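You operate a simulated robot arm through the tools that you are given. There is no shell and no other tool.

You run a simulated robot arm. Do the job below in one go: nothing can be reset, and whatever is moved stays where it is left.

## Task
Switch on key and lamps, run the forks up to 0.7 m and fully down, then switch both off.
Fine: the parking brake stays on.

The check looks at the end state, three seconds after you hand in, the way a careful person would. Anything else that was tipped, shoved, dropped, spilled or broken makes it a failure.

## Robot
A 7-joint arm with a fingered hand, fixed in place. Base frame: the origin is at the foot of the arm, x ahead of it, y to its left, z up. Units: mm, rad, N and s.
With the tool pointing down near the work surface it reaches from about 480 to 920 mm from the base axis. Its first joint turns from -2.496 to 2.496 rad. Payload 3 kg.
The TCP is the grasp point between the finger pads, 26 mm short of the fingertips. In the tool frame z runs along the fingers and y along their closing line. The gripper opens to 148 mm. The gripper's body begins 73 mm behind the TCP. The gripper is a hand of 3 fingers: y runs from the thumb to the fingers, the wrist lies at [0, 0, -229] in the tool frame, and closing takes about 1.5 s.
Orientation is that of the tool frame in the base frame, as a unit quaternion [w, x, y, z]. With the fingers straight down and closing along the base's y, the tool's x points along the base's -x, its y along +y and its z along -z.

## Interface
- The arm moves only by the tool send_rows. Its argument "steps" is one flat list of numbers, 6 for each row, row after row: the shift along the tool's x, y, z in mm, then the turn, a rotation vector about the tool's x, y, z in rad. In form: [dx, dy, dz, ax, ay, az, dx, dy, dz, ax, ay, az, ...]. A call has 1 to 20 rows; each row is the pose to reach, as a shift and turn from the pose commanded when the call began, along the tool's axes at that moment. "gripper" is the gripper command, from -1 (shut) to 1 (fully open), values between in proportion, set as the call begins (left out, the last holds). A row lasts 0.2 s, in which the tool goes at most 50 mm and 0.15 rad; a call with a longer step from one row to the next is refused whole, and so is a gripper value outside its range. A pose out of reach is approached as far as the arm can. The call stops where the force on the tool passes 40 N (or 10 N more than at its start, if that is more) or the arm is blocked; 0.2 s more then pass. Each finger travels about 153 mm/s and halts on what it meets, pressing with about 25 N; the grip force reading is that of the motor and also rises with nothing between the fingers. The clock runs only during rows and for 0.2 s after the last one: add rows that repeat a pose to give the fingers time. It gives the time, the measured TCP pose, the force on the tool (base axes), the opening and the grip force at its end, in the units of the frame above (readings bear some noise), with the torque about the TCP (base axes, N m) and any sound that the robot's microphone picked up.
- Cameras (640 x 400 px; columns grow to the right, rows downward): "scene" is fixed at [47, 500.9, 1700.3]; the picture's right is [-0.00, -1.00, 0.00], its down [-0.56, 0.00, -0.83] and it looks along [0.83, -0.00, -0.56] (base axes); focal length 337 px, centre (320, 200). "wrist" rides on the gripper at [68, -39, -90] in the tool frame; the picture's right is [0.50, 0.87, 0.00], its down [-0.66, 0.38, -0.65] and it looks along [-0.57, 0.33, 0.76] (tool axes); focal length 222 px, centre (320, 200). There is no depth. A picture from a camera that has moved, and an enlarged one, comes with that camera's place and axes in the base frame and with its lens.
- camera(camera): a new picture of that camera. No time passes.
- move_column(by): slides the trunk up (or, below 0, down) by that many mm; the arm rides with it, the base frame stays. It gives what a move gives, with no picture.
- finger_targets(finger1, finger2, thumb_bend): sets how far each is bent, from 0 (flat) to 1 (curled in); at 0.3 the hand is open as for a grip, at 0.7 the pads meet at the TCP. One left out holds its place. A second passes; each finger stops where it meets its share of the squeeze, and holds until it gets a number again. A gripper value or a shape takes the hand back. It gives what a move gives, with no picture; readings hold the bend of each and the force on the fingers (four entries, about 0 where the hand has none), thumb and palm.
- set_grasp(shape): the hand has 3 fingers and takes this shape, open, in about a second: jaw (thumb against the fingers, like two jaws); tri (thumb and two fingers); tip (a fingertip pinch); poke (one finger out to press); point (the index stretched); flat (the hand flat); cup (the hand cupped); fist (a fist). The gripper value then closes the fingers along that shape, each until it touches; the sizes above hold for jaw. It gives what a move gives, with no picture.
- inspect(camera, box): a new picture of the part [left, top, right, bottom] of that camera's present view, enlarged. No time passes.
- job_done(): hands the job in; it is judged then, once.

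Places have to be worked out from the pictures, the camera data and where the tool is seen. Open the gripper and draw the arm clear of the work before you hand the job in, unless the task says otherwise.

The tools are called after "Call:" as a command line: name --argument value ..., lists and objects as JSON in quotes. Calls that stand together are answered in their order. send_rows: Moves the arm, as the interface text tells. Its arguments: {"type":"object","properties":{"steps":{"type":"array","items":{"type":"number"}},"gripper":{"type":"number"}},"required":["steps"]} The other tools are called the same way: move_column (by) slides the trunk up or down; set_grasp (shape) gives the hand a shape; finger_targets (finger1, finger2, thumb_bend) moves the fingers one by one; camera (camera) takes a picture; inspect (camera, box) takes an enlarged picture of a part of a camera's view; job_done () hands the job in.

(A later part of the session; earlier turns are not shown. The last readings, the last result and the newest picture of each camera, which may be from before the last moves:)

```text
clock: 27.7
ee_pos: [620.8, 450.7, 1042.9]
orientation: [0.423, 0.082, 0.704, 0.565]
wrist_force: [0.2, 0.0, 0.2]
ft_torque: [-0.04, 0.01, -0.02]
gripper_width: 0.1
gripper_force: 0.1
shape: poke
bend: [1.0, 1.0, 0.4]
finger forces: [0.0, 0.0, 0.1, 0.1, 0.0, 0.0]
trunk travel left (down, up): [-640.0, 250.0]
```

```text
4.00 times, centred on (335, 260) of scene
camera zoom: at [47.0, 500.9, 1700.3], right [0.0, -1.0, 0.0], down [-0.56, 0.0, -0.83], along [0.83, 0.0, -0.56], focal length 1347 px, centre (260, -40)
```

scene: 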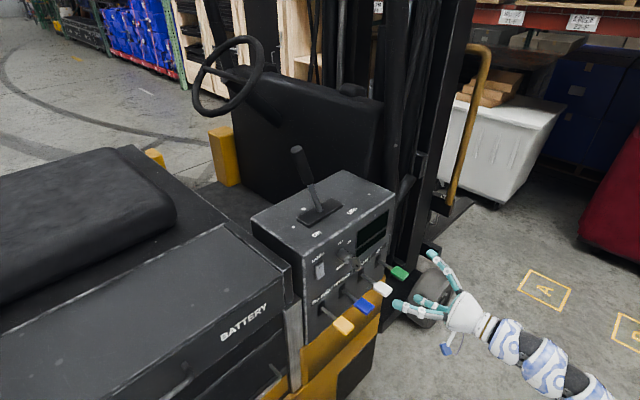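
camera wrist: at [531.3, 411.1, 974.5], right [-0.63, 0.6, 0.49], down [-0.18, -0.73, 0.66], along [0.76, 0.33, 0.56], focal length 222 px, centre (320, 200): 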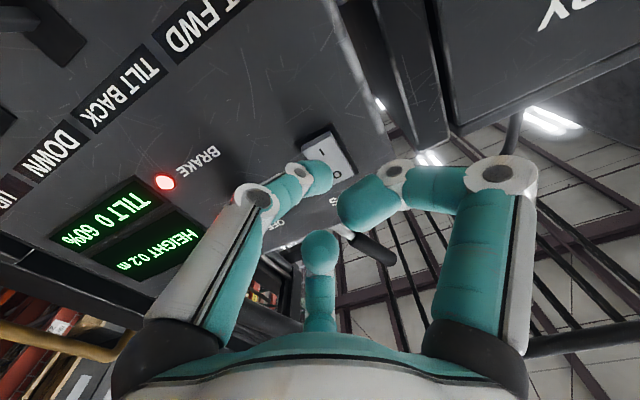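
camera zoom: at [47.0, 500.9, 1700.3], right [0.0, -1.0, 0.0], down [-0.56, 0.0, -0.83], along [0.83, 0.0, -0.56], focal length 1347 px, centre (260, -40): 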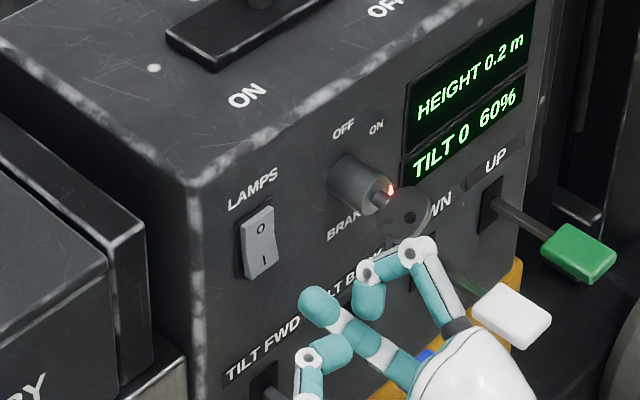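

The tip stands about 49 mm in front of the rocker's lower half. I nudge it up a few millimetres and advance in small steps to press the I side.

Call:
send_rows --steps '[0.6, 5, 15, 0, 0, 0, 0.6, 5, 28, 0, 0, 0, 0.6, 5, 33, 0, 0, 0, 0.6, 5, 37, 0, 0, 0, 0.6, 5, 41, 0, 0, 0]'

Call:
inspect --camera "scene" --box '[270, 210, 400, 310]'

Call:
inspect --camera "wrist" --box '[220, 80, 420, 240]'

```text
clock: 28.9
ee_pos: [645.8, 477.9, 1047.0]
orientation: [0.424, 0.082, 0.703, 0.565]
wrist_force: [-13.7, -17.1, -5.4]
ft_torque: [-0.06, 0.04, -0.13]
gripper_width: 0.1
gripper_force: 0.0
shape: poke
bend: [1.0, 1.0, 0.4]
finger forces: [0.0, 0.1, 0.0, 0.0, 22.5, 0.1]
trunk travel left (down, up): [-640.0, 250.0]
```

```text
4.00 times, centred on (335, 260) of scene
camera zoom: at [47.0, 500.9, 1700.3], right [0.0, -1.0, 0.0], down [-0.56, 0.0, -0.83], along [0.83, 0.0, -0.56], focal length 1347 px, centre (260, -40)
```

zoom: 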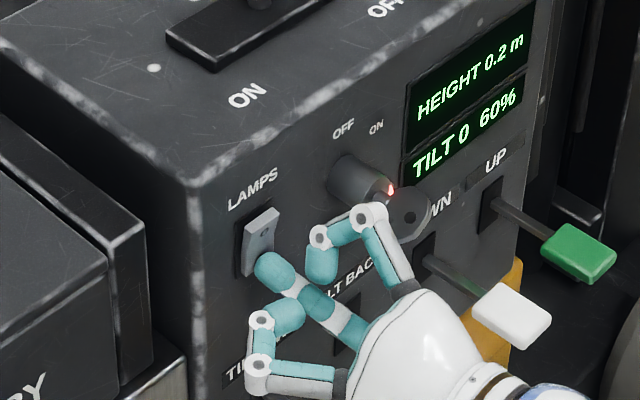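

```text
2.50 times, centred on (320, 160) of wrist
camera zoom: at [556.5, 439.0, 978.6], right [-0.63, 0.6, 0.5], down [-0.18, -0.73, 0.66], along [0.76, 0.33, 0.57], focal length 555 px, centre (320, 300)
```

zoom: 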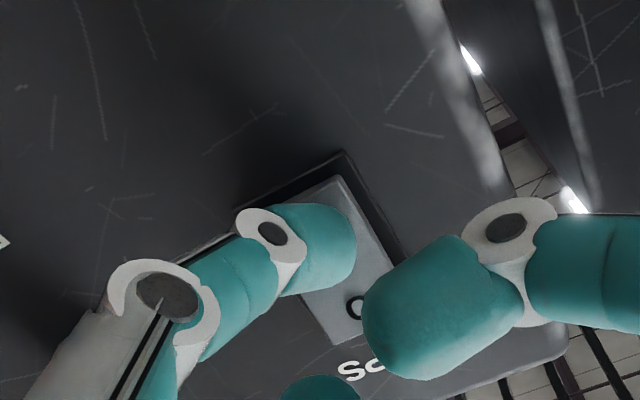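

The thumb presses with about 22 N and the rocker looks tipped with the O side out. I withdraw 60 mm and check that it stays.

Call:
send_rows --steps '[0, 0, -20, 0, 0, 0, 0, 0, -45, 0, 0, 0, 0, 0, -75, 0, 0, 0, 0, 0, -105, 0, 0, 0]'

Call:
inspect --camera "scene" --box '[290, 220, 380, 290]'

Call:
camera --camera "scene"

Call:
camera --camera "wrist"

```text
clock: 29.9
ee_pos: [574.7, 404.3, 1045.4]
orientation: [0.424, 0.081, 0.704, 0.564]
wrist_force: [-0.4, 0.6, 1.0]
ft_torque: [-0.04, -0.02, -0.02]
gripper_width: 0.0
gripper_force: 0.1
shape: poke
bend: [1.0, 1.0, 0.4]
finger forces: [0.1, 0.1, 0.0, 0.0, 0.0, 0.0]
trunk travel left (down, up): [-640.0, 250.0]
```

```text
5.71 times, centred on (335, 255) of scene
camera zoom: at [47.0, 500.9, 1700.3], right [0.0, -1.0, 0.0], down [-0.56, 0.0, -0.83], along [0.83, 0.0, -0.56], focal length 1925 px, centre (234, -114)
```

zoom: 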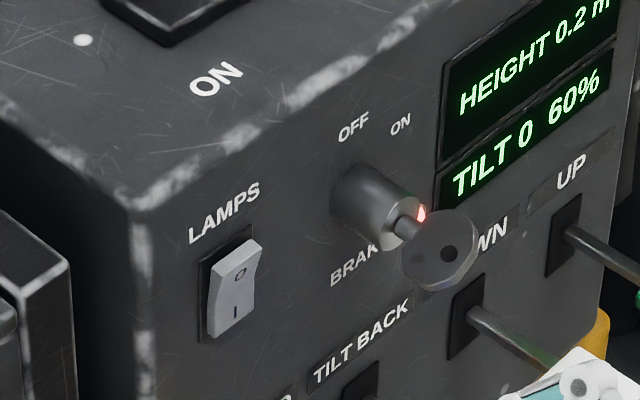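

```text
taken
```

scene: 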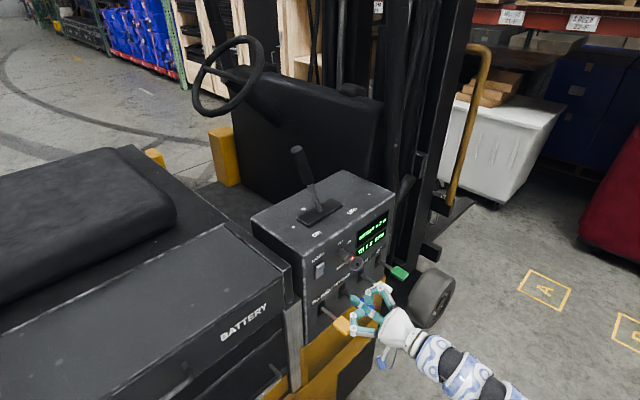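

```text
taken
camera wrist: at [485.2, 364.3, 976.7], right [-0.63, 0.6, 0.5], down [-0.18, -0.73, 0.66], along [0.76, 0.33, 0.57], focal length 222 px, centre (320, 200)
```

wrist: 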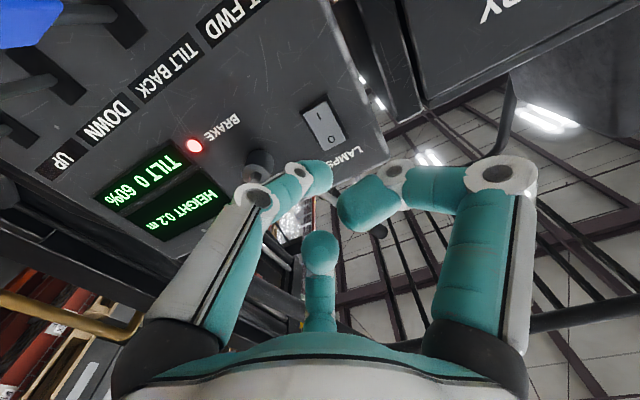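

The rocker is latched with I pressed, and the display still reads HEIGHT 0.2 m. For pressing a lever from above I try the point shape here in free space to see how far the index stands clear of the rest.

Call:
set_grasp --shape "point"

Call:
camera --camera "wrist"

Call:
inspect --camera "scene" --box '[310, 260, 460, 390]'

```text
clock: 30.8
ee_pos: [574.7, 404.3, 1045.0]
orientation: [0.424, 0.08, 0.703, 0.566]
wrist_force: [0.7, 0.9, 0.1]
ft_torque: [-0.01, 0.02, 0.02]
gripper_width: 141.9
gripper_force: 0.2
shape: point
bend: [0.7, 1.0, 0.86]
finger forces: [0.0, 0.0, 0.0, 0.0, 0.1, 0.0]
trunk travel left (down, up): [-640.0, 250.0]
```

```text
taken
camera wrist: at [485.9, 365.1, 977.4], right [-0.63, 0.6, 0.5], down [-0.18, -0.73, 0.66], along [0.76, 0.33, 0.57], focal length 222 px, centre (320, 200)
```

wrist: 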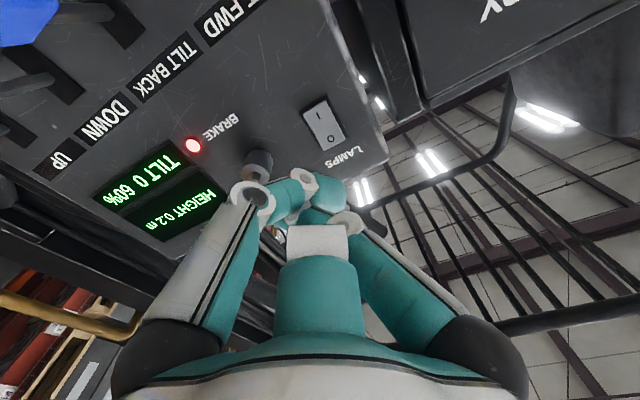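

```text
3.08 times, centred on (385, 325) of scene
camera zoom: at [47.0, 500.9, 1700.3], right [0.0, -1.0, 0.0], down [-0.56, 0.0, -0.83], along [0.83, 0.0, -0.56], focal length 1036 px, centre (120, -185)
```

zoom: 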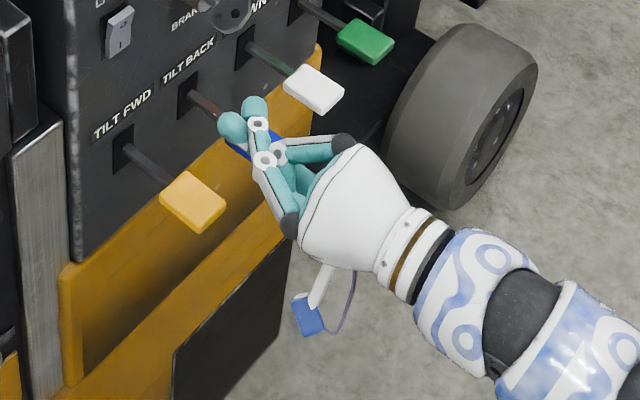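

The point shape leaves two tips forward, so it is no good for this. I instead curl both fingers fully and leave only the thumb straight.

Call:
finger_targets --finger1 1.0 --finger2 1.0 --thumb_bend 0.3

Call:
camera --camera "wrist"

Call:
inspect --camera "scene" --box '[310, 260, 460, 390]'

```text
clock: 31.8
ee_pos: [574.5, 405.0, 1046.4]
orientation: [0.425, 0.081, 0.703, 0.565]
wrist_force: [0.5, -0.2, 0.1]
ft_torque: [0.04, 0.03, -0.01]
gripper_width: 70.8
gripper_force: 0.0
shape: fingers
bend: [0.96, 1.0, 0.3]
finger forces: [0.0, 0.1, 0.0, 0.0, 0.0, 0.0]
trunk travel left (down, up): [-640.0, 250.0]
```

```text
taken
camera wrist: at [485.7, 364.9, 977.3], right [-0.63, 0.6, 0.5], down [-0.18, -0.73, 0.66], along [0.76, 0.33, 0.57], focal length 222 px, centre (320, 200)
```

wrist: 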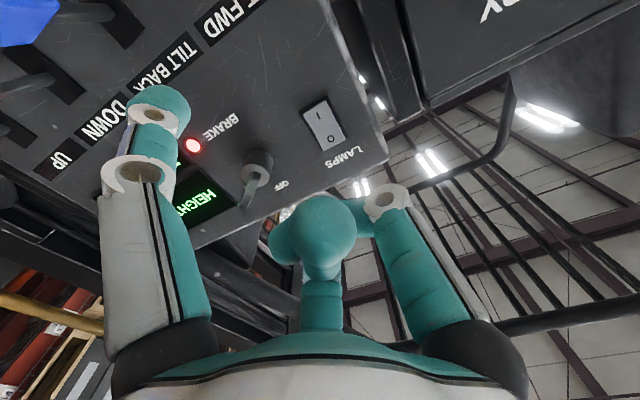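

```text
3.08 times, centred on (385, 325) of scene
camera zoom: at [47.0, 500.9, 1700.3], right [0.0, -1.0, 0.0], down [-0.56, 0.0, -0.83], along [0.83, 0.0, -0.56], focal length 1036 px, centre (120, -185)
```

zoom: 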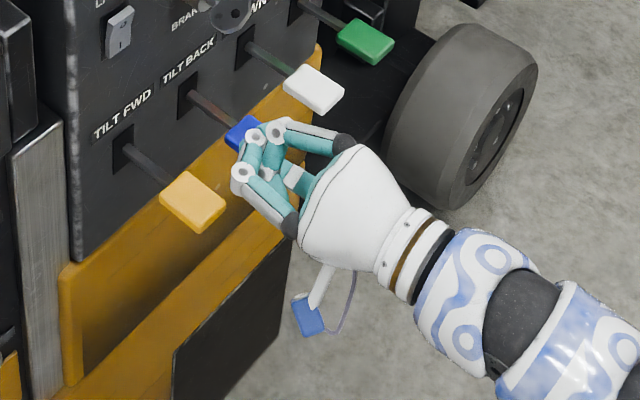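

The thumb now stands straight alone, about 85 mm off the tool axis. I back off, roll it to the bottom, and travel right to stand in front of and above the green UP lever.

Call:
send_rows --steps '[0, 0, -25, 0, 0, 0, 0, 0, -49.8, 0, 0, 0, -30.4, -21.6, -49.8, 0, 0, 0.066, -60.8, -43.1, -49.8, 0, 0, 0.132, -91.2, -64.7, -49.8, 0, 0, 0.199, -121.7, -86.2, -49.8, 0, 0, 0.265, -152.1, -107.8, -49.8, 0, 0, 0.331, -182.5, -129.3, -49.8, 0, 0, 0.397, -212.9, -150.9, -49.8, 0, 0, 0.464, -243.3, -172.4, -49.8, 0, 0, 0.53]'

Call:
camera --camera "scene"

Call:
camera --camera "wrist"

```text
clock: 34.0
ee_pos: [756.1, 163.4, 1020.7]
orientation: [0.261, 0.264, 0.657, 0.656]
wrist_force: [-0.3, 0.5, 0.3]
ft_torque: [0.0, -0.01, 0.04]
gripper_width: 71.0
gripper_force: 0.1
shape: fingers
bend: [0.96, 1.0, 0.3]
finger forces: [0.1, 0.1, 0.0, 0.0, 0.1, 0.0]
trunk travel left (down, up): [-640.0, 250.0]
```

```text
taken
```

scene: 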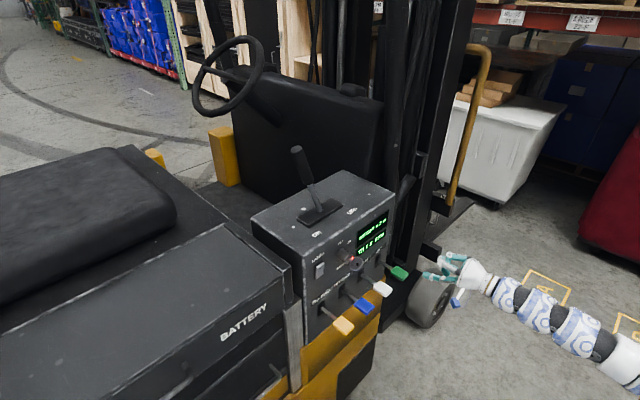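

```text
taken
camera wrist: at [645.8, 144.3, 981.6], right [-0.36, 0.34, 0.87], down [0.03, -0.93, 0.38], along [0.93, 0.16, 0.32], focal length 222 px, centre (320, 200)
```

wrist: 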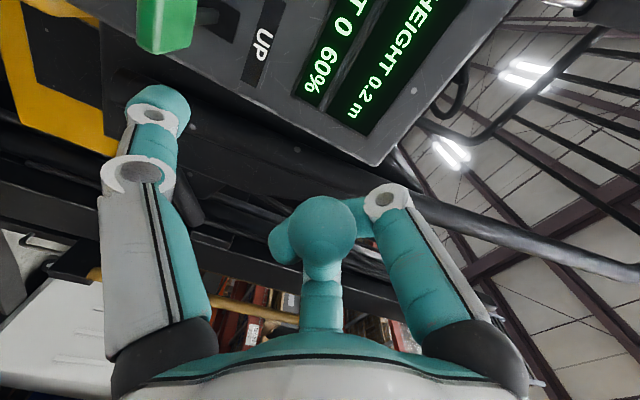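

I zoom on the green paddle to refine its place relative to the thumb.

Call:
inspect --camera "wrist" --box '[90, 0, 290, 125]'

Call:
inspect --camera "scene" --box '[340, 210, 500, 330]'

```text
3.20 times, centred on (190, 62) of wrist
camera zoom: at [645.8, 144.3, 981.6], right [-0.36, 0.34, 0.87], down [0.03, -0.93, 0.38], along [0.93, 0.16, 0.32], focal length 711 px, centre (736, 640)
```

zoom: 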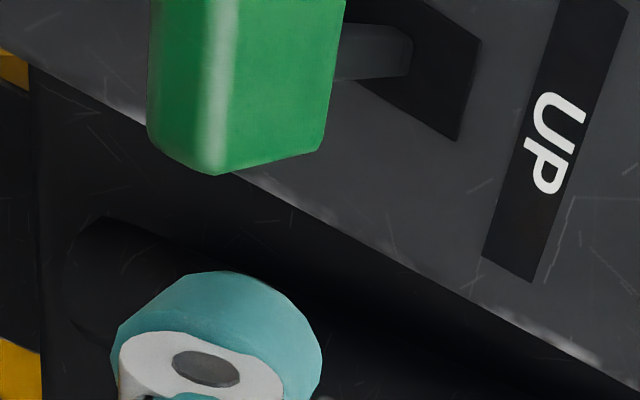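

```text
3.33 times, centred on (420, 270) of scene
camera zoom: at [47.0, 500.9, 1700.3], right [0.0, -1.0, 0.0], down [-0.56, 0.0, -0.83], along [0.83, 0.0, -0.56], focal length 1123 px, centre (-13, -33)
```

zoom: 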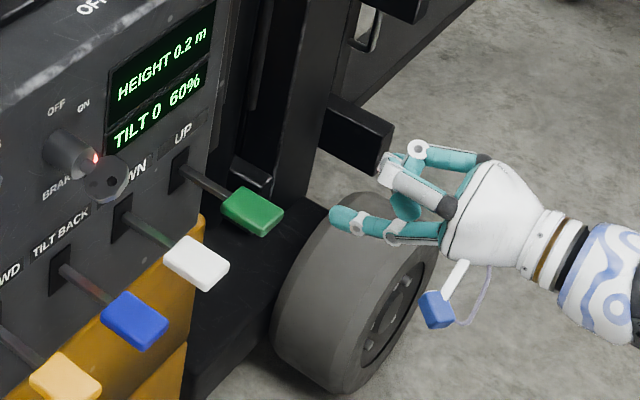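

The green paddle's top is at about z 905, spanning u 398-440 along the face and 73-116 mm from it; the thumb underside is about 102 mm below the tool axis. I shift over to its centre and advance above it with about 20 mm clearance.

Call:
send_rows --steps '[17.7, 10, 0, 0, 0, 0, 17.7, 10, 27, 0, 0, 0, 17.7, 10, 52, 0, 0, 0, 17.7, 10, 77, 0, 0, 0]'

Call:
inspect --camera "scene" --box '[340, 210, 500, 330]'

Call:
camera --camera "wrist"

```text
clock: 35.0
ee_pos: [796.2, 231.4, 1029.1]
orientation: [0.262, 0.262, 0.658, 0.656]
wrist_force: [-0.1, -0.1, 0.0]
ft_torque: [-0.03, 0.04, -0.02]
gripper_width: 71.0
gripper_force: 0.0
shape: fingers
bend: [0.96, 1.0, 0.3]
finger forces: [0.0, 0.1, 0.1, 0.1, 0.0, 0.0]
trunk travel left (down, up): [-640.0, 250.0]
```

```text
3.33 times, centred on (420, 270) of scene
camera zoom: at [47.0, 500.9, 1700.3], right [0.0, -1.0, 0.0], down [-0.56, 0.0, -0.83], along [0.83, 0.0, -0.56], focal length 1123 px, centre (-13, -33)
```

zoom: 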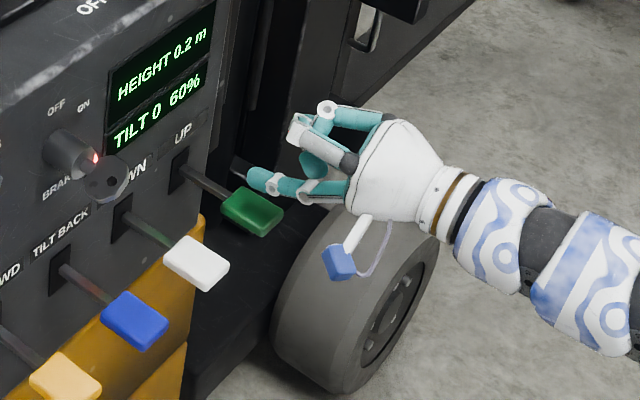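

```text
taken
camera wrist: at [685.6, 212.7, 990.9], right [-0.36, 0.35, 0.87], down [0.03, -0.92, 0.38], along [0.93, 0.16, 0.32], focal length 222 px, centre (320, 200)
```

wrist: 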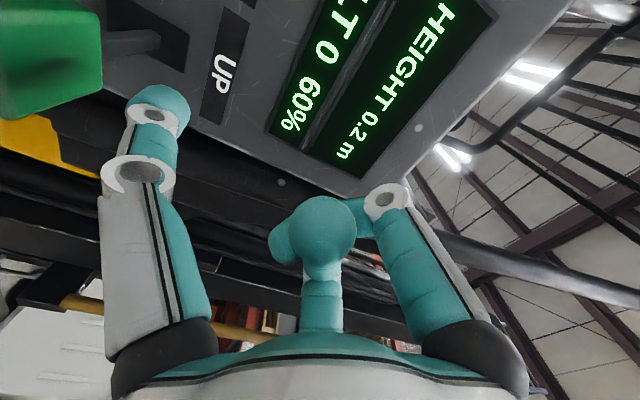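

The thumb tip stands over the middle of the green paddle about 20 mm above it. I press straight down in small steps and watch force and display.

Call:
send_rows --steps '[0, -12, 0, 0, 0, 0, 0, -20, 0, 0, 0, 0, 0, -25, 0, 0, 0, 0, 0, -30, 0, 0, 0, 0]'

Call:
inspect --camera "scene" --box '[340, 210, 500, 330]'

```text
clock: 36.0
ee_pos: [796.7, 230.5, 1000.5]
orientation: [0.261, 0.263, 0.657, 0.656]
wrist_force: [0.0, 0.2, 1.2]
ft_torque: [-0.01, 0.0, -0.02]
gripper_width: 70.9
gripper_force: 0.0
shape: fingers
bend: [0.96, 1.0, 0.3]
finger forces: [0.0, 0.0, 0.1, 0.1, 0.1, 0.0]
trunk travel left (down, up): [-640.0, 250.0]
```

```text
3.33 times, centred on (420, 270) of scene
camera zoom: at [47.0, 500.9, 1700.3], right [0.0, -1.0, 0.0], down [-0.56, 0.0, -0.83], along [0.83, 0.0, -0.56], focal length 1123 px, centre (-13, -33)
```

zoom: 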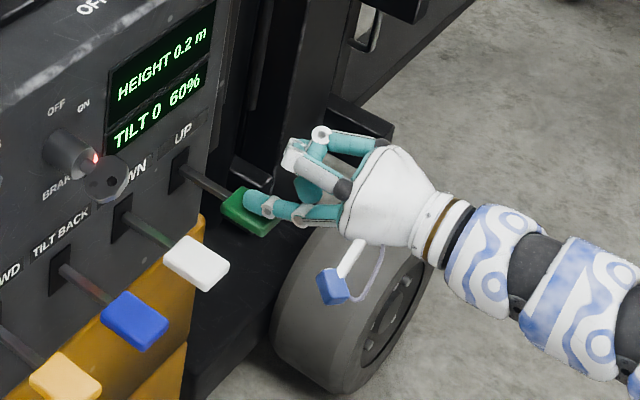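

Contact is only just beginning. I continue down 3 mm per row.

Call:
send_rows --steps '[0, -3, 0, 0, 0, 0, 0, -6, 0, 0, 0, 0, 0, -9, 0, 0, 0, 0]'

Call:
inspect --camera "scene" --box '[340, 210, 500, 330]'

```text
clock: 36.8
ee_pos: [796.2, 231.4, 993.7]
orientation: [0.261, 0.262, 0.657, 0.657]
wrist_force: [0.3, -0.4, 0.7]
ft_torque: [0.0, -0.11, -0.03]
gripper_width: 70.5
gripper_force: 1.1
shape: fingers
bend: [0.96, 1.0, 0.3]
finger forces: [0.0, 0.0, 0.0, 0.0, 1.2, 0.0]
trunk travel left (down, up): [-640.0, 250.0]
```

```text
3.33 times, centred on (420, 270) of scene
camera zoom: at [47.0, 500.9, 1700.3], right [0.0, -1.0, 0.0], down [-0.56, 0.0, -0.83], along [0.83, 0.0, -0.56], focal length 1123 px, centre (-13, -33)
```

zoom: 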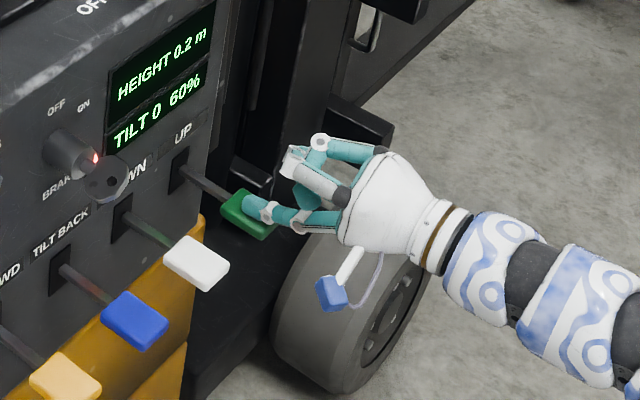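

The thumb now touches (1.2 N). I press further down in 4 mm steps.

Call:
send_rows --steps '[0, -4, 0, 0, 0, 0, 0, -8, 0, 0, 0, 0, 0, -12, 0, 0, 0, 0]'

Call:
inspect --camera "scene" --box '[340, 210, 500, 330]'

```text
clock: 37.6
ee_pos: [794.4, 231.1, 980.7]
orientation: [0.261, 0.263, 0.658, 0.656]
wrist_force: [-0.4, -0.2, 2.0]
ft_torque: [0.05, 0.04, 0.0]
gripper_width: 69.6
gripper_force: 1.2
shape: fingers
bend: [0.96, 1.0, 0.31]
finger forces: [0.1, 0.0, 0.0, 0.0, 1.9, 0.0]
trunk travel left (down, up): [-640.0, 250.0]
```

```text
3.33 times, centred on (420, 270) of scene
camera zoom: at [47.0, 500.9, 1700.3], right [0.0, -1.0, 0.0], down [-0.56, 0.0, -0.83], along [0.83, 0.0, -0.56], focal length 1123 px, centre (-13, -33)
```

zoom: 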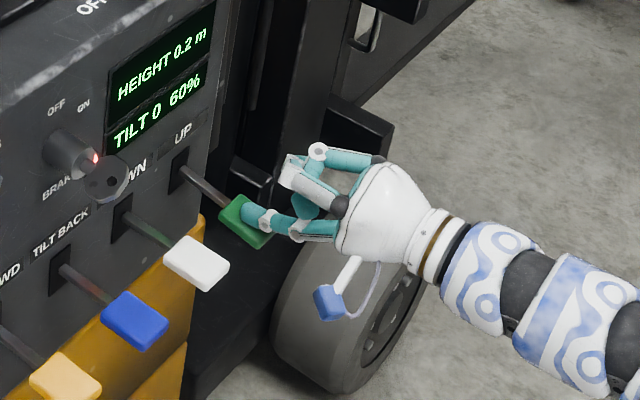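

The lever goes down lightly (about 2 N) with its paddle tilting; the display still reads 0.2. I press 8 mm further and hold briefly.

Call:
send_rows --steps '[0, -4, 0, 0, 0, 0, 0, -8, 0, 0, 0, 0]'

Call:
inspect --camera "scene" --box '[340, 210, 500, 330]'

```text
clock: 38.2
ee_pos: [795.7, 230.9, 974.7]
orientation: [0.262, 0.264, 0.657, 0.656]
wrist_force: [0.0, -0.3, 2.8]
ft_torque: [0.08, -0.07, -0.01]
gripper_width: 68.8
gripper_force: 1.3
shape: fingers
bend: [0.96, 1.0, 0.31]
finger forces: [0.0, 0.0, 0.0, 0.0, 2.6, 0.0]
trunk travel left (down, up): [-640.0, 250.0]
```

```text
3.33 times, centred on (420, 270) of scene
camera zoom: at [47.0, 500.9, 1700.3], right [0.0, -1.0, 0.0], down [-0.56, 0.0, -0.83], along [0.83, 0.0, -0.56], focal length 1123 px, centre (-13, -33)
```

zoom: 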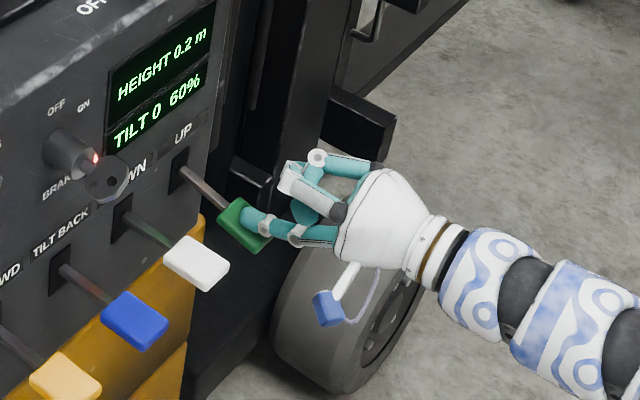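

The carriage seems to start moving up in the picture. I hold this deflection for about a second and read the display.

Call:
send_rows --steps '[0, 0, 0, 0, 0, 0, 0, 0, 0, 0, 0, 0, 0, 0, 0, 0, 0, 0]'

Call:
inspect --camera "scene" --box '[340, 210, 500, 330]'

Call:
camera --camera "scene"

```text
clock: 39.0
ee_pos: [795.4, 230.4, 972.7]
orientation: [0.261, 0.263, 0.657, 0.656]
wrist_force: [-0.1, 0.7, 3.9]
ft_torque: [0.04, -0.02, 0.01]
gripper_width: 68.6
gripper_force: 1.5
shape: fingers
bend: [0.96, 1.0, 0.31]
finger forces: [0.0, 0.0, 0.0, 0.0, 2.6, 0.1]
trunk travel left (down, up): [-640.0, 250.0]
```

```text
3.33 times, centred on (420, 270) of scene
camera zoom: at [47.0, 500.9, 1700.3], right [0.0, -1.0, 0.0], down [-0.56, 0.0, -0.83], along [0.83, 0.0, -0.56], focal length 1123 px, centre (-13, -33)
```

zoom: 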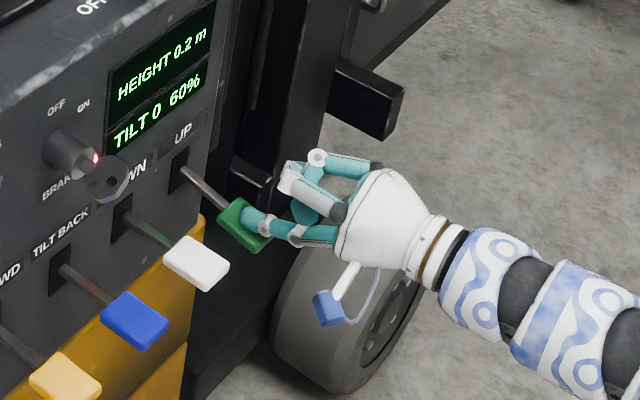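

```text
taken
```

scene: 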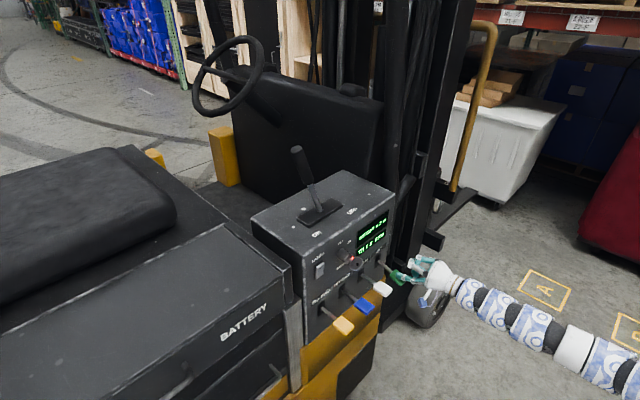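

The carriage is rising slowly at this deflection. I keep holding for two more seconds.

Call:
send_rows --steps '[0, 0, 0, 0, 0, 0, 0, 0, 0, 0, 0, 0, 0, 0, 0, 0, 0, 0, 0, 0, 0, 0, 0, 0, 0, 0, 0, 0, 0, 0, 0, 0, 0, 0, 0, 0, 0, 0, 0, 0, 0, 0, 0, 0, 0, 0, 0, 0, 0, 0, 0, 0, 0, 0]'

Call:
inspect --camera "scene" --box '[340, 210, 500, 330]'

```text
clock: 41.0
ee_pos: [796.5, 231.9, 973.6]
orientation: [0.262, 0.262, 0.658, 0.656]
wrist_force: [-1.4, 0.1, 2.8]
ft_torque: [0.01, -0.02, 0.0]
gripper_width: 68.9
gripper_force: 1.8
shape: fingers
bend: [0.96, 1.0, 0.31]
finger forces: [0.0, 0.0, 0.1, 0.1, 2.5, 0.0]
trunk travel left (down, up): [-640.0, 250.0]
```

```text
3.33 times, centred on (420, 270) of scene
camera zoom: at [47.0, 500.9, 1700.3], right [0.0, -1.0, 0.0], down [-0.56, 0.0, -0.83], along [0.83, 0.0, -0.56], focal length 1123 px, centre (-13, -33)
```

zoom: 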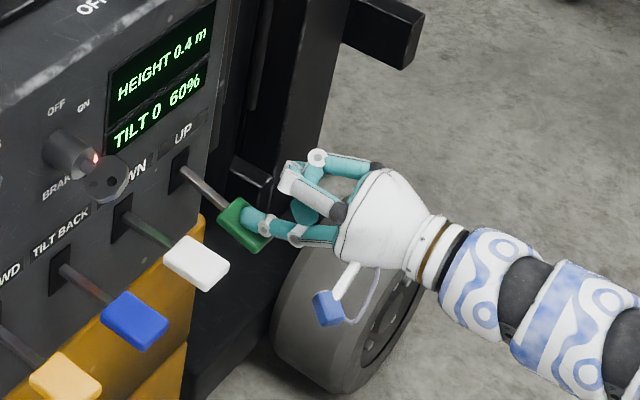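

The display reads 0.4 m, so it rises roughly 0.05 m/s. I keep holding in shorter spells to time the digit changes.

Call:
send_rows --steps '[0, 0, 0, 0, 0, 0, 0, 0, 0, 0, 0, 0, 0, 0, 0, 0, 0, 0]'

Call:
inspect --camera "scene" --box '[340, 150, 500, 270]'

Call:
send_rows --steps '[0, 0, 0, 0, 0, 0]'

Call:
inspect --camera "scene" --box '[340, 150, 500, 270]'

Call:
send_rows --steps '[0, 0, 0, 0, 0, 0]'

Call:
inspect --camera "scene" --box '[340, 150, 500, 270]'

```text
clock: 41.8
ee_pos: [795.7, 230.5, 973.7]
orientation: [0.261, 0.264, 0.657, 0.657]
wrist_force: [-0.9, 0.5, 2.6]
ft_torque: [0.04, -0.01, -0.01]
gripper_width: 68.5
gripper_force: 1.6
shape: fingers
bend: [0.96, 1.0, 0.31]
finger forces: [0.0, 0.1, 0.0, 0.1, 2.6, 0.0]
trunk travel left (down, up): [-640.0, 250.0]
```

```text
3.33 times, centred on (420, 210) of scene
camera zoom: at [47.0, 500.9, 1700.3], right [0.0, -1.0, 0.0], down [-0.56, 0.0, -0.83], along [0.83, 0.0, -0.56], focal length 1123 px, centre (-13, 167)
```

zoom: 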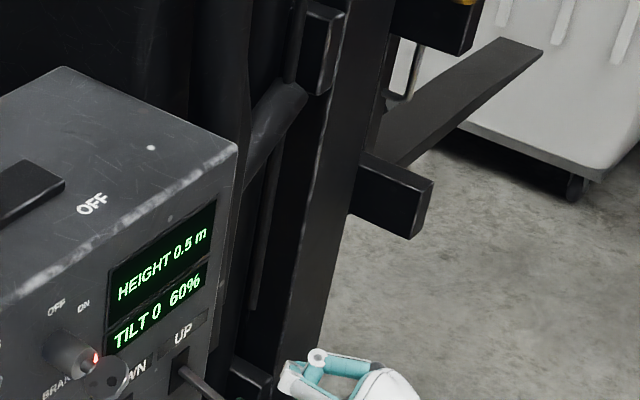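

```text
clock: 42.2
ee_pos: [796.3, 230.2, 973.7]
orientation: [0.262, 0.263, 0.658, 0.656]
wrist_force: [0.5, 0.5, 2.2]
ft_torque: [0.03, -0.03, 0.0]
gripper_width: 68.6
gripper_force: 1.3
shape: fingers
bend: [0.96, 1.0, 0.31]
finger forces: [0.1, 0.0, 0.1, 0.1, 2.7, 0.0]
trunk travel left (down, up): [-640.0, 250.0]
```

```text
3.33 times, centred on (420, 210) of scene
camera zoom: at [47.0, 500.9, 1700.3], right [0.0, -1.0, 0.0], down [-0.56, 0.0, -0.83], along [0.83, 0.0, -0.56], focal length 1123 px, centre (-13, 167)
```

zoom: 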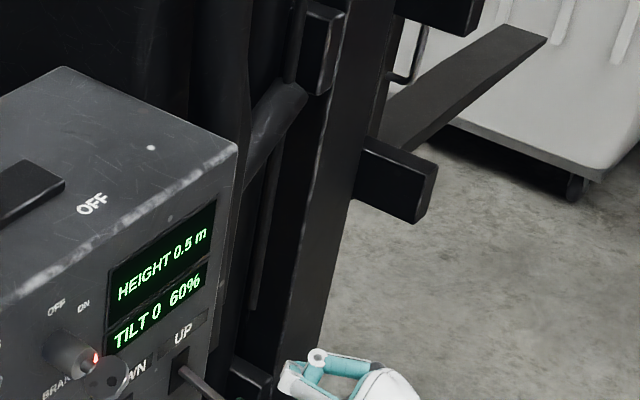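

```text
clock: 42.6
ee_pos: [795.2, 231.5, 974.2]
orientation: [0.262, 0.263, 0.658, 0.656]
wrist_force: [0.3, 0.0, 2.3]
ft_torque: [0.05, -0.07, 0.0]
gripper_width: 68.8
gripper_force: 0.7
shape: fingers
bend: [0.96, 1.0, 0.31]
finger forces: [0.0, 0.0, 0.0, 0.0, 2.6, 0.1]
trunk travel left (down, up): [-640.0, 250.0]
```

```text
3.33 times, centred on (420, 210) of scene
camera zoom: at [47.0, 500.9, 1700.3], right [0.0, -1.0, 0.0], down [-0.56, 0.0, -0.83], along [0.83, 0.0, -0.56], focal length 1123 px, centre (-13, 167)
```

zoom: 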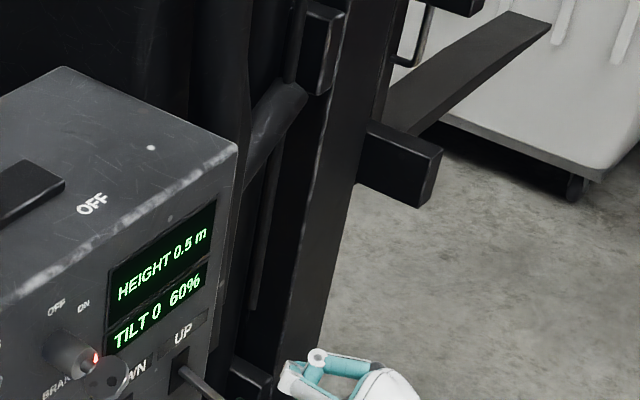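

The forks rise steadily, with the display now at 0.5 m. I continue in single 0.4 s steps, reading the display each time.

Call:
send_rows --steps '[0, 0, 0, 0, 0, 0]'

Call:
inspect --camera "scene" --box '[340, 150, 500, 270]'

Call:
send_rows --steps '[0, 0, 0, 0, 0, 0]'

Call:
inspect --camera "scene" --box '[340, 150, 500, 270]'

Call:
send_rows --steps '[0, 0, 0, 0, 0, 0]'

Call:
inspect --camera "scene" --box '[340, 150, 500, 270]'

```text
clock: 43.0
ee_pos: [796.5, 231.6, 973.3]
orientation: [0.26, 0.263, 0.657, 0.657]
wrist_force: [-0.7, 0.0, 1.7]
ft_torque: [0.06, -0.05, -0.01]
gripper_width: 68.5
gripper_force: 1.5
shape: fingers
bend: [0.96, 1.0, 0.31]
finger forces: [0.1, 0.1, 0.1, 0.0, 2.6, 0.0]
trunk travel left (down, up): [-640.0, 250.0]
```

```text
3.33 times, centred on (420, 210) of scene
camera zoom: at [47.0, 500.9, 1700.3], right [0.0, -1.0, 0.0], down [-0.56, 0.0, -0.83], along [0.83, 0.0, -0.56], focal length 1123 px, centre (-13, 167)
```

zoom: 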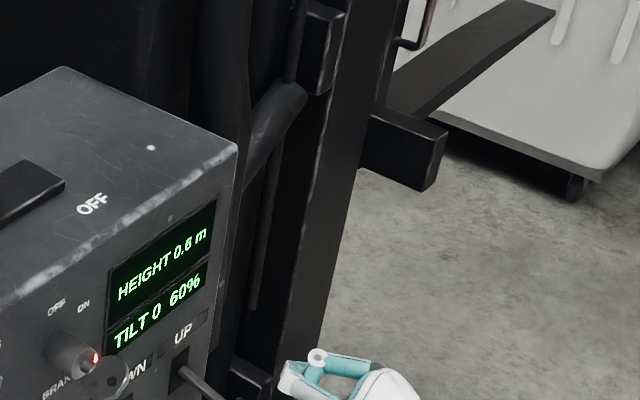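

```text
clock: 43.4
ee_pos: [796.1, 232.1, 973.6]
orientation: [0.262, 0.262, 0.658, 0.656]
wrist_force: [-0.9, -0.5, 2.9]
ft_torque: [0.04, 0.01, 0.03]
gripper_width: 68.7
gripper_force: 1.2
shape: fingers
bend: [0.96, 1.0, 0.31]
finger forces: [0.1, 0.1, 0.0, 0.0, 2.6, 0.1]
trunk travel left (down, up): [-640.0, 250.0]
```

```text
3.33 times, centred on (420, 210) of scene
camera zoom: at [47.0, 500.9, 1700.3], right [0.0, -1.0, 0.0], down [-0.56, 0.0, -0.83], along [0.83, 0.0, -0.56], focal length 1123 px, centre (-13, 167)
```

zoom: 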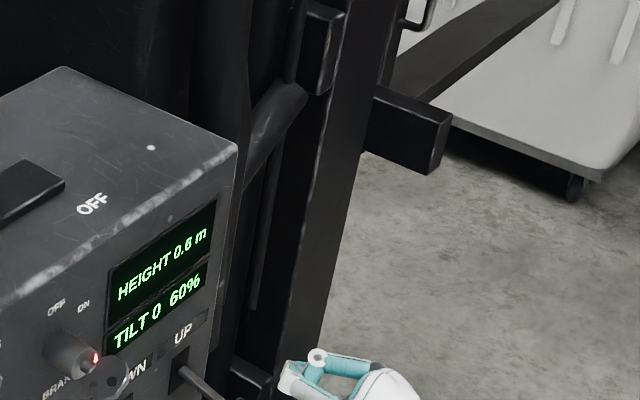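

```text
clock: 43.8
ee_pos: [796.9, 231.2, 973.3]
orientation: [0.261, 0.263, 0.657, 0.656]
wrist_force: [-0.3, -0.9, 2.6]
ft_torque: [0.05, -0.01, -0.05]
gripper_width: 68.9
gripper_force: 1.2
shape: fingers
bend: [0.96, 1.0, 0.31]
finger forces: [0.0, 0.0, 0.0, 0.0, 2.6, 0.0]
trunk travel left (down, up): [-640.0, 250.0]
```

```text
3.33 times, centred on (420, 210) of scene
camera zoom: at [47.0, 500.9, 1700.3], right [0.0, -1.0, 0.0], down [-0.56, 0.0, -0.83], along [0.83, 0.0, -0.56], focal length 1123 px, centre (-13, 167)
```

zoom: 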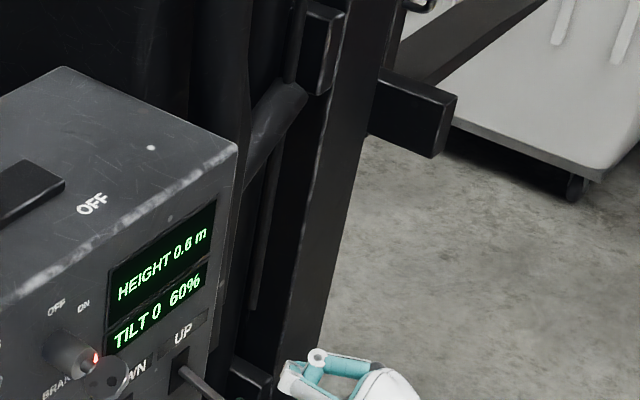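

Still 0.6 m at 43.8 s. I continue one 0.4 s step at a time.

Call:
send_rows --steps '[0, 0, 0, 0, 0, 0]'

Call:
inspect --camera "scene" --box '[340, 150, 500, 270]'

```text
clock: 44.2
ee_pos: [795.3, 230.4, 973.3]
orientation: [0.261, 0.262, 0.657, 0.657]
wrist_force: [-0.6, 0.7, 2.6]
ft_torque: [-0.02, -0.01, 0.04]
gripper_width: 68.7
gripper_force: 0.7
shape: fingers
bend: [0.96, 1.0, 0.31]
finger forces: [0.0, 0.0, 0.0, 0.1, 2.7, 0.1]
trunk travel left (down, up): [-640.0, 250.0]
```

```text
3.33 times, centred on (420, 210) of scene
camera zoom: at [47.0, 500.9, 1700.3], right [0.0, -1.0, 0.0], down [-0.56, 0.0, -0.83], along [0.83, 0.0, -0.56], focal length 1123 px, centre (-13, 167)
```

zoom: 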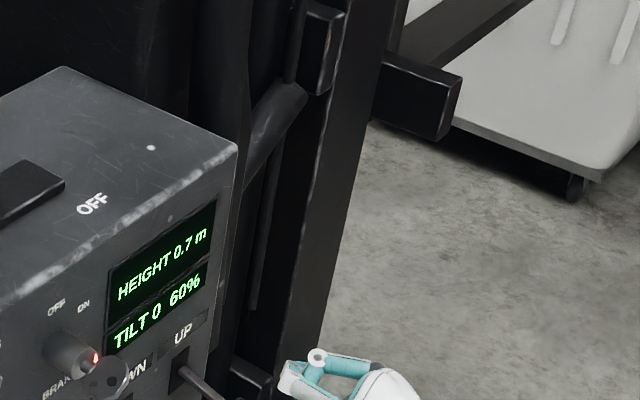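

The display just reached 0.7 m. I hold 0.4 s more to get to the middle of that reading, then lift the thumb straight off the lever.

Call:
send_rows --steps '[0, 0, 0, 0, 0, 0, 0, 0, 0, 0, 0, 0, 0, 30, 0, 0, 0, 0, 0, 60, 0, 0, 0, 0]'

Call:
inspect --camera "scene" --box '[340, 150, 500, 270]'

Call:
inspect --camera "scene" --box '[340, 210, 500, 330]'

```text
clock: 45.2
ee_pos: [796.0, 229.8, 1034.1]
orientation: [0.261, 0.262, 0.658, 0.656]
wrist_force: [0.3, 1.2, -0.3]
ft_torque: [0.03, 0.05, 0.02]
gripper_width: 70.8
gripper_force: 0.2
shape: fingers
bend: [0.96, 1.0, 0.3]
finger forces: [0.0, 0.1, 0.0, 0.0, 0.1, 0.1]
trunk travel left (down, up): [-640.0, 250.0]
```

```text
3.33 times, centred on (420, 210) of scene
camera zoom: at [47.0, 500.9, 1700.3], right [0.0, -1.0, 0.0], down [-0.56, 0.0, -0.83], along [0.83, 0.0, -0.56], focal length 1123 px, centre (-13, 167)
```

zoom: 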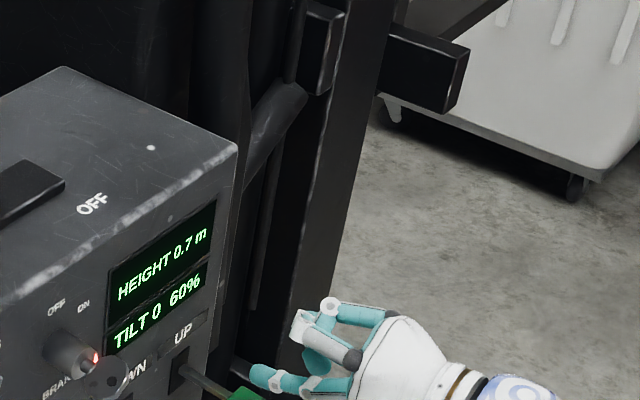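

```text
3.33 times, centred on (420, 270) of scene
camera zoom: at [47.0, 500.9, 1700.3], right [0.0, -1.0, 0.0], down [-0.56, 0.0, -0.83], along [0.83, 0.0, -0.56], focal length 1123 px, centre (-13, -33)
```

zoom: 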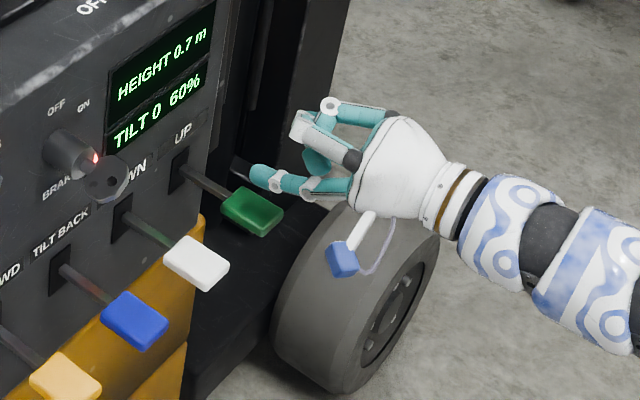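

The forks stand at 0.7 m and the lever has sprung back. The white DOWN paddle lies about 95 mm further left at the same height, so I move over there, staying about 30 mm above the paddles.

Call:
send_rows --steps '[32, 0, 0, 0, 0, 0, 64, 0, 0, 0, 0, 0, 96, 0, 0, 0, 0, 0]'

Call:
inspect --camera "scene" --box '[320, 220, 480, 340]'

Call:
camera --camera "wrist"

```text
clock: 46.0
ee_pos: [726.6, 298.7, 1034.5]
orientation: [0.261, 0.262, 0.657, 0.657]
wrist_force: [1.2, -0.5, -0.8]
ft_torque: [-0.01, -0.01, 0.03]
gripper_width: 70.9
gripper_force: 0.1
shape: fingers
bend: [0.96, 1.0, 0.3]
finger forces: [0.0, 0.1, 0.0, 0.0, 0.0, 0.0]
trunk travel left (down, up): [-640.0, 250.0]
```

```text
3.33 times, centred on (400, 280) of scene
camera zoom: at [47.0, 500.9, 1700.3], right [0.0, -1.0, 0.0], down [-0.56, 0.0, -0.83], along [0.83, 0.0, -0.56], focal length 1123 px, centre (53, -67)
```

zoom: 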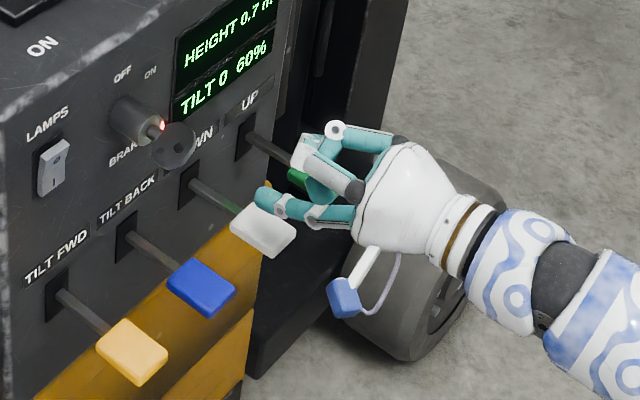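

```text
taken
camera wrist: at [615.7, 278.8, 994.4], right [-0.36, 0.34, 0.87], down [0.03, -0.93, 0.38], along [0.93, 0.16, 0.33], focal length 222 px, centre (320, 200)
```

wrist: 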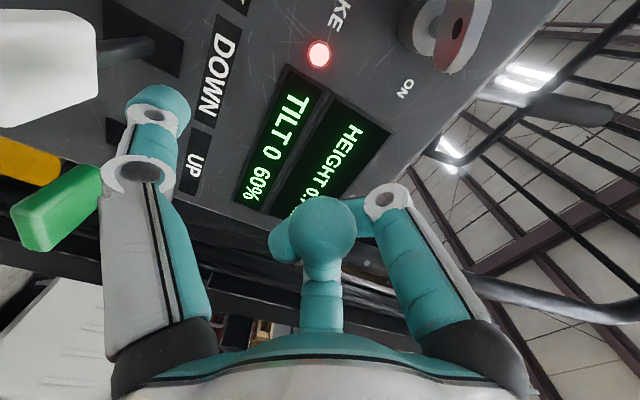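

The thumb is above the white DOWN paddle and the display still shows 0.7 m. I press down in steps by the same stroke that worked on the other lever.

Call:
send_rows --steps '[0, -20, 0, 0, 0, 0, 0, -36, 0, 0, 0, 0, 0, -44, 0, 0, 0, 0, 0, -51, 0, 0, 0, 0, 0, -57, 0, 0, 0, 0, 0, -62, 0, 0, 0, 0, 0, -62, 0, 0, 0, 0]'

Call:
inspect --camera "scene" --box '[320, 180, 480, 300]'

Call:
camera --camera "scene"

```text
clock: 47.6
ee_pos: [725.7, 297.8, 971.7]
orientation: [0.262, 0.261, 0.657, 0.657]
wrist_force: [-0.8, -0.9, 2.0]
ft_torque: [0.0, -0.01, -0.03]
gripper_width: 68.6
gripper_force: 1.8
shape: fingers
bend: [0.96, 1.0, 0.31]
finger forces: [0.0, 0.0, 0.1, 0.0, 2.8, 0.0]
trunk travel left (down, up): [-640.0, 250.0]
```

```text
3.33 times, centred on (400, 240) of scene
camera zoom: at [47.0, 500.9, 1700.3], right [0.0, -1.0, 0.0], down [-0.56, 0.0, -0.83], along [0.83, 0.0, -0.56], focal length 1123 px, centre (53, 67)
```

zoom: 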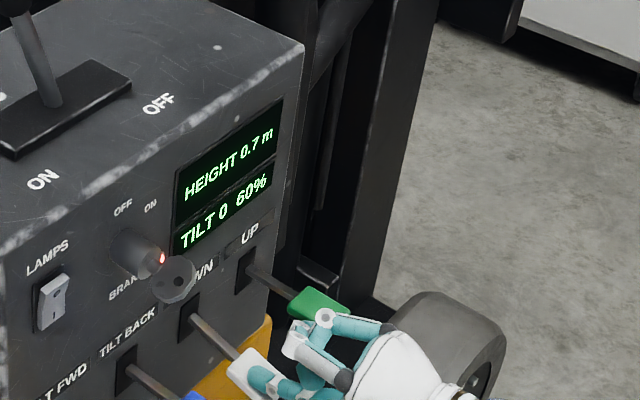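

```text
taken
```

scene: 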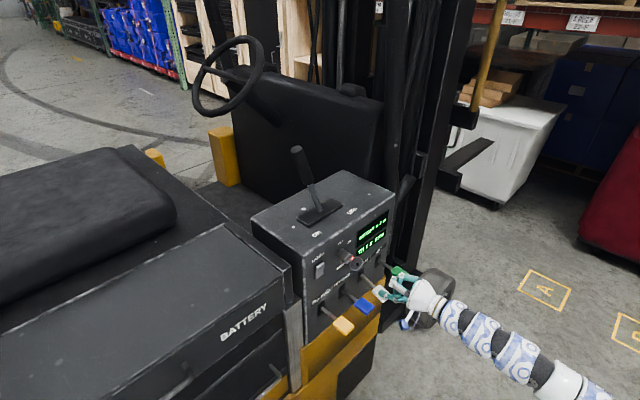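

The lever is pressed in. I hold for two seconds and check the display and forks.

Call:
send_rows --steps '[0, 0, 0, 0, 0, 0, 0, 0, 0, 0, 0, 0, 0, 0, 0, 0, 0, 0, 0, 0, 0, 0, 0, 0, 0, 0, 0, 0, 0, 0, 0, 0, 0, 0, 0, 0, 0, 0, 0, 0, 0, 0, 0, 0, 0, 0, 0, 0, 0, 0, 0, 0, 0, 0]'

Call:
inspect --camera "scene" --box '[320, 180, 480, 300]'

```text
clock: 49.6
ee_pos: [726.4, 297.0, 970.2]
orientation: [0.262, 0.261, 0.658, 0.656]
wrist_force: [0.0, -0.4, 2.8]
ft_torque: [0.04, -0.06, -0.02]
gripper_width: 68.8
gripper_force: 1.6
shape: fingers
bend: [0.96, 1.0, 0.31]
finger forces: [0.0, 0.0, 0.0, 0.1, 2.7, 0.1]
trunk travel left (down, up): [-640.0, 250.0]
```

```text
3.33 times, centred on (400, 240) of scene
camera zoom: at [47.0, 500.9, 1700.3], right [0.0, -1.0, 0.0], down [-0.56, 0.0, -0.83], along [0.83, 0.0, -0.56], focal length 1123 px, centre (53, 67)
```

zoom: 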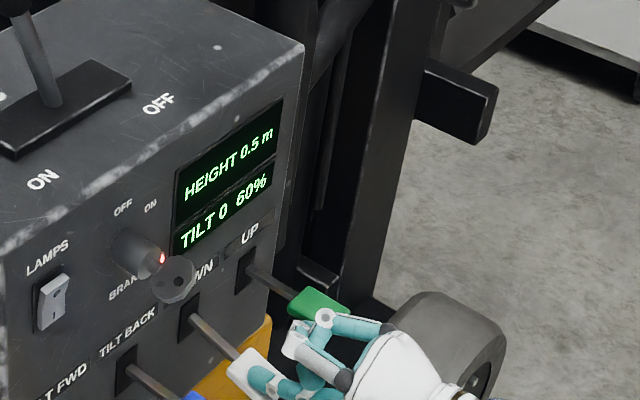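

The forks are descending, with 0.5 m shown. I hold on for four more seconds.

Call:
send_rows --steps '[0, 0, 0, 0, 0, 0, 0, 0, 0, 0, 0, 0, 0, 0, 0, 0, 0, 0, 0, 0, 0, 0, 0, 0, 0, 0, 0, 0, 0, 0, 0, 0, 0, 0, 0, 0, 0, 0, 0, 0, 0, 0, 0, 0, 0, 0, 0, 0, 0, 0, 0, 0, 0, 0, 0, 0, 0, 0, 0, 0, 0, 0, 0, 0, 0, 0, 0, 0, 0, 0, 0, 0, 0, 0, 0, 0, 0, 0, 0, 0, 0, 0, 0, 0, 0, 0, 0, 0, 0, 0, 0, 0, 0, 0, 0, 0, 0, 0, 0, 0, 0, 0, 0, 0, 0, 0, 0, 0, 0, 0, 0, 0, 0, 0, 0, 0, 0, 0, 0, 0]'

Call:
inspect --camera "scene" --box '[320, 180, 480, 300]'

```text
clock: 53.8
ee_pos: [725.5, 297.9, 971.2]
orientation: [0.262, 0.262, 0.657, 0.656]
wrist_force: [-0.5, -0.6, 2.4]
ft_torque: [0.0, -0.06, -0.04]
gripper_width: 68.8
gripper_force: 1.6
shape: fingers
bend: [0.96, 1.0, 0.31]
finger forces: [0.0, 0.0, 0.0, 0.0, 2.7, 0.0]
trunk travel left (down, up): [-640.0, 250.0]
```

```text
3.33 times, centred on (400, 240) of scene
camera zoom: at [47.0, 500.9, 1700.3], right [0.0, -1.0, 0.0], down [-0.56, 0.0, -0.83], along [0.83, 0.0, -0.56], focal length 1123 px, centre (53, 67)
```

zoom: 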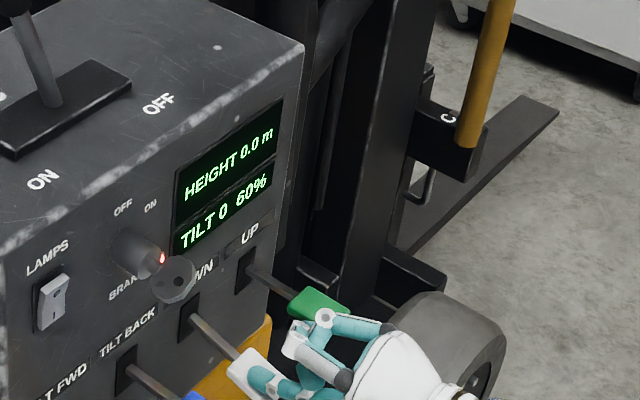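

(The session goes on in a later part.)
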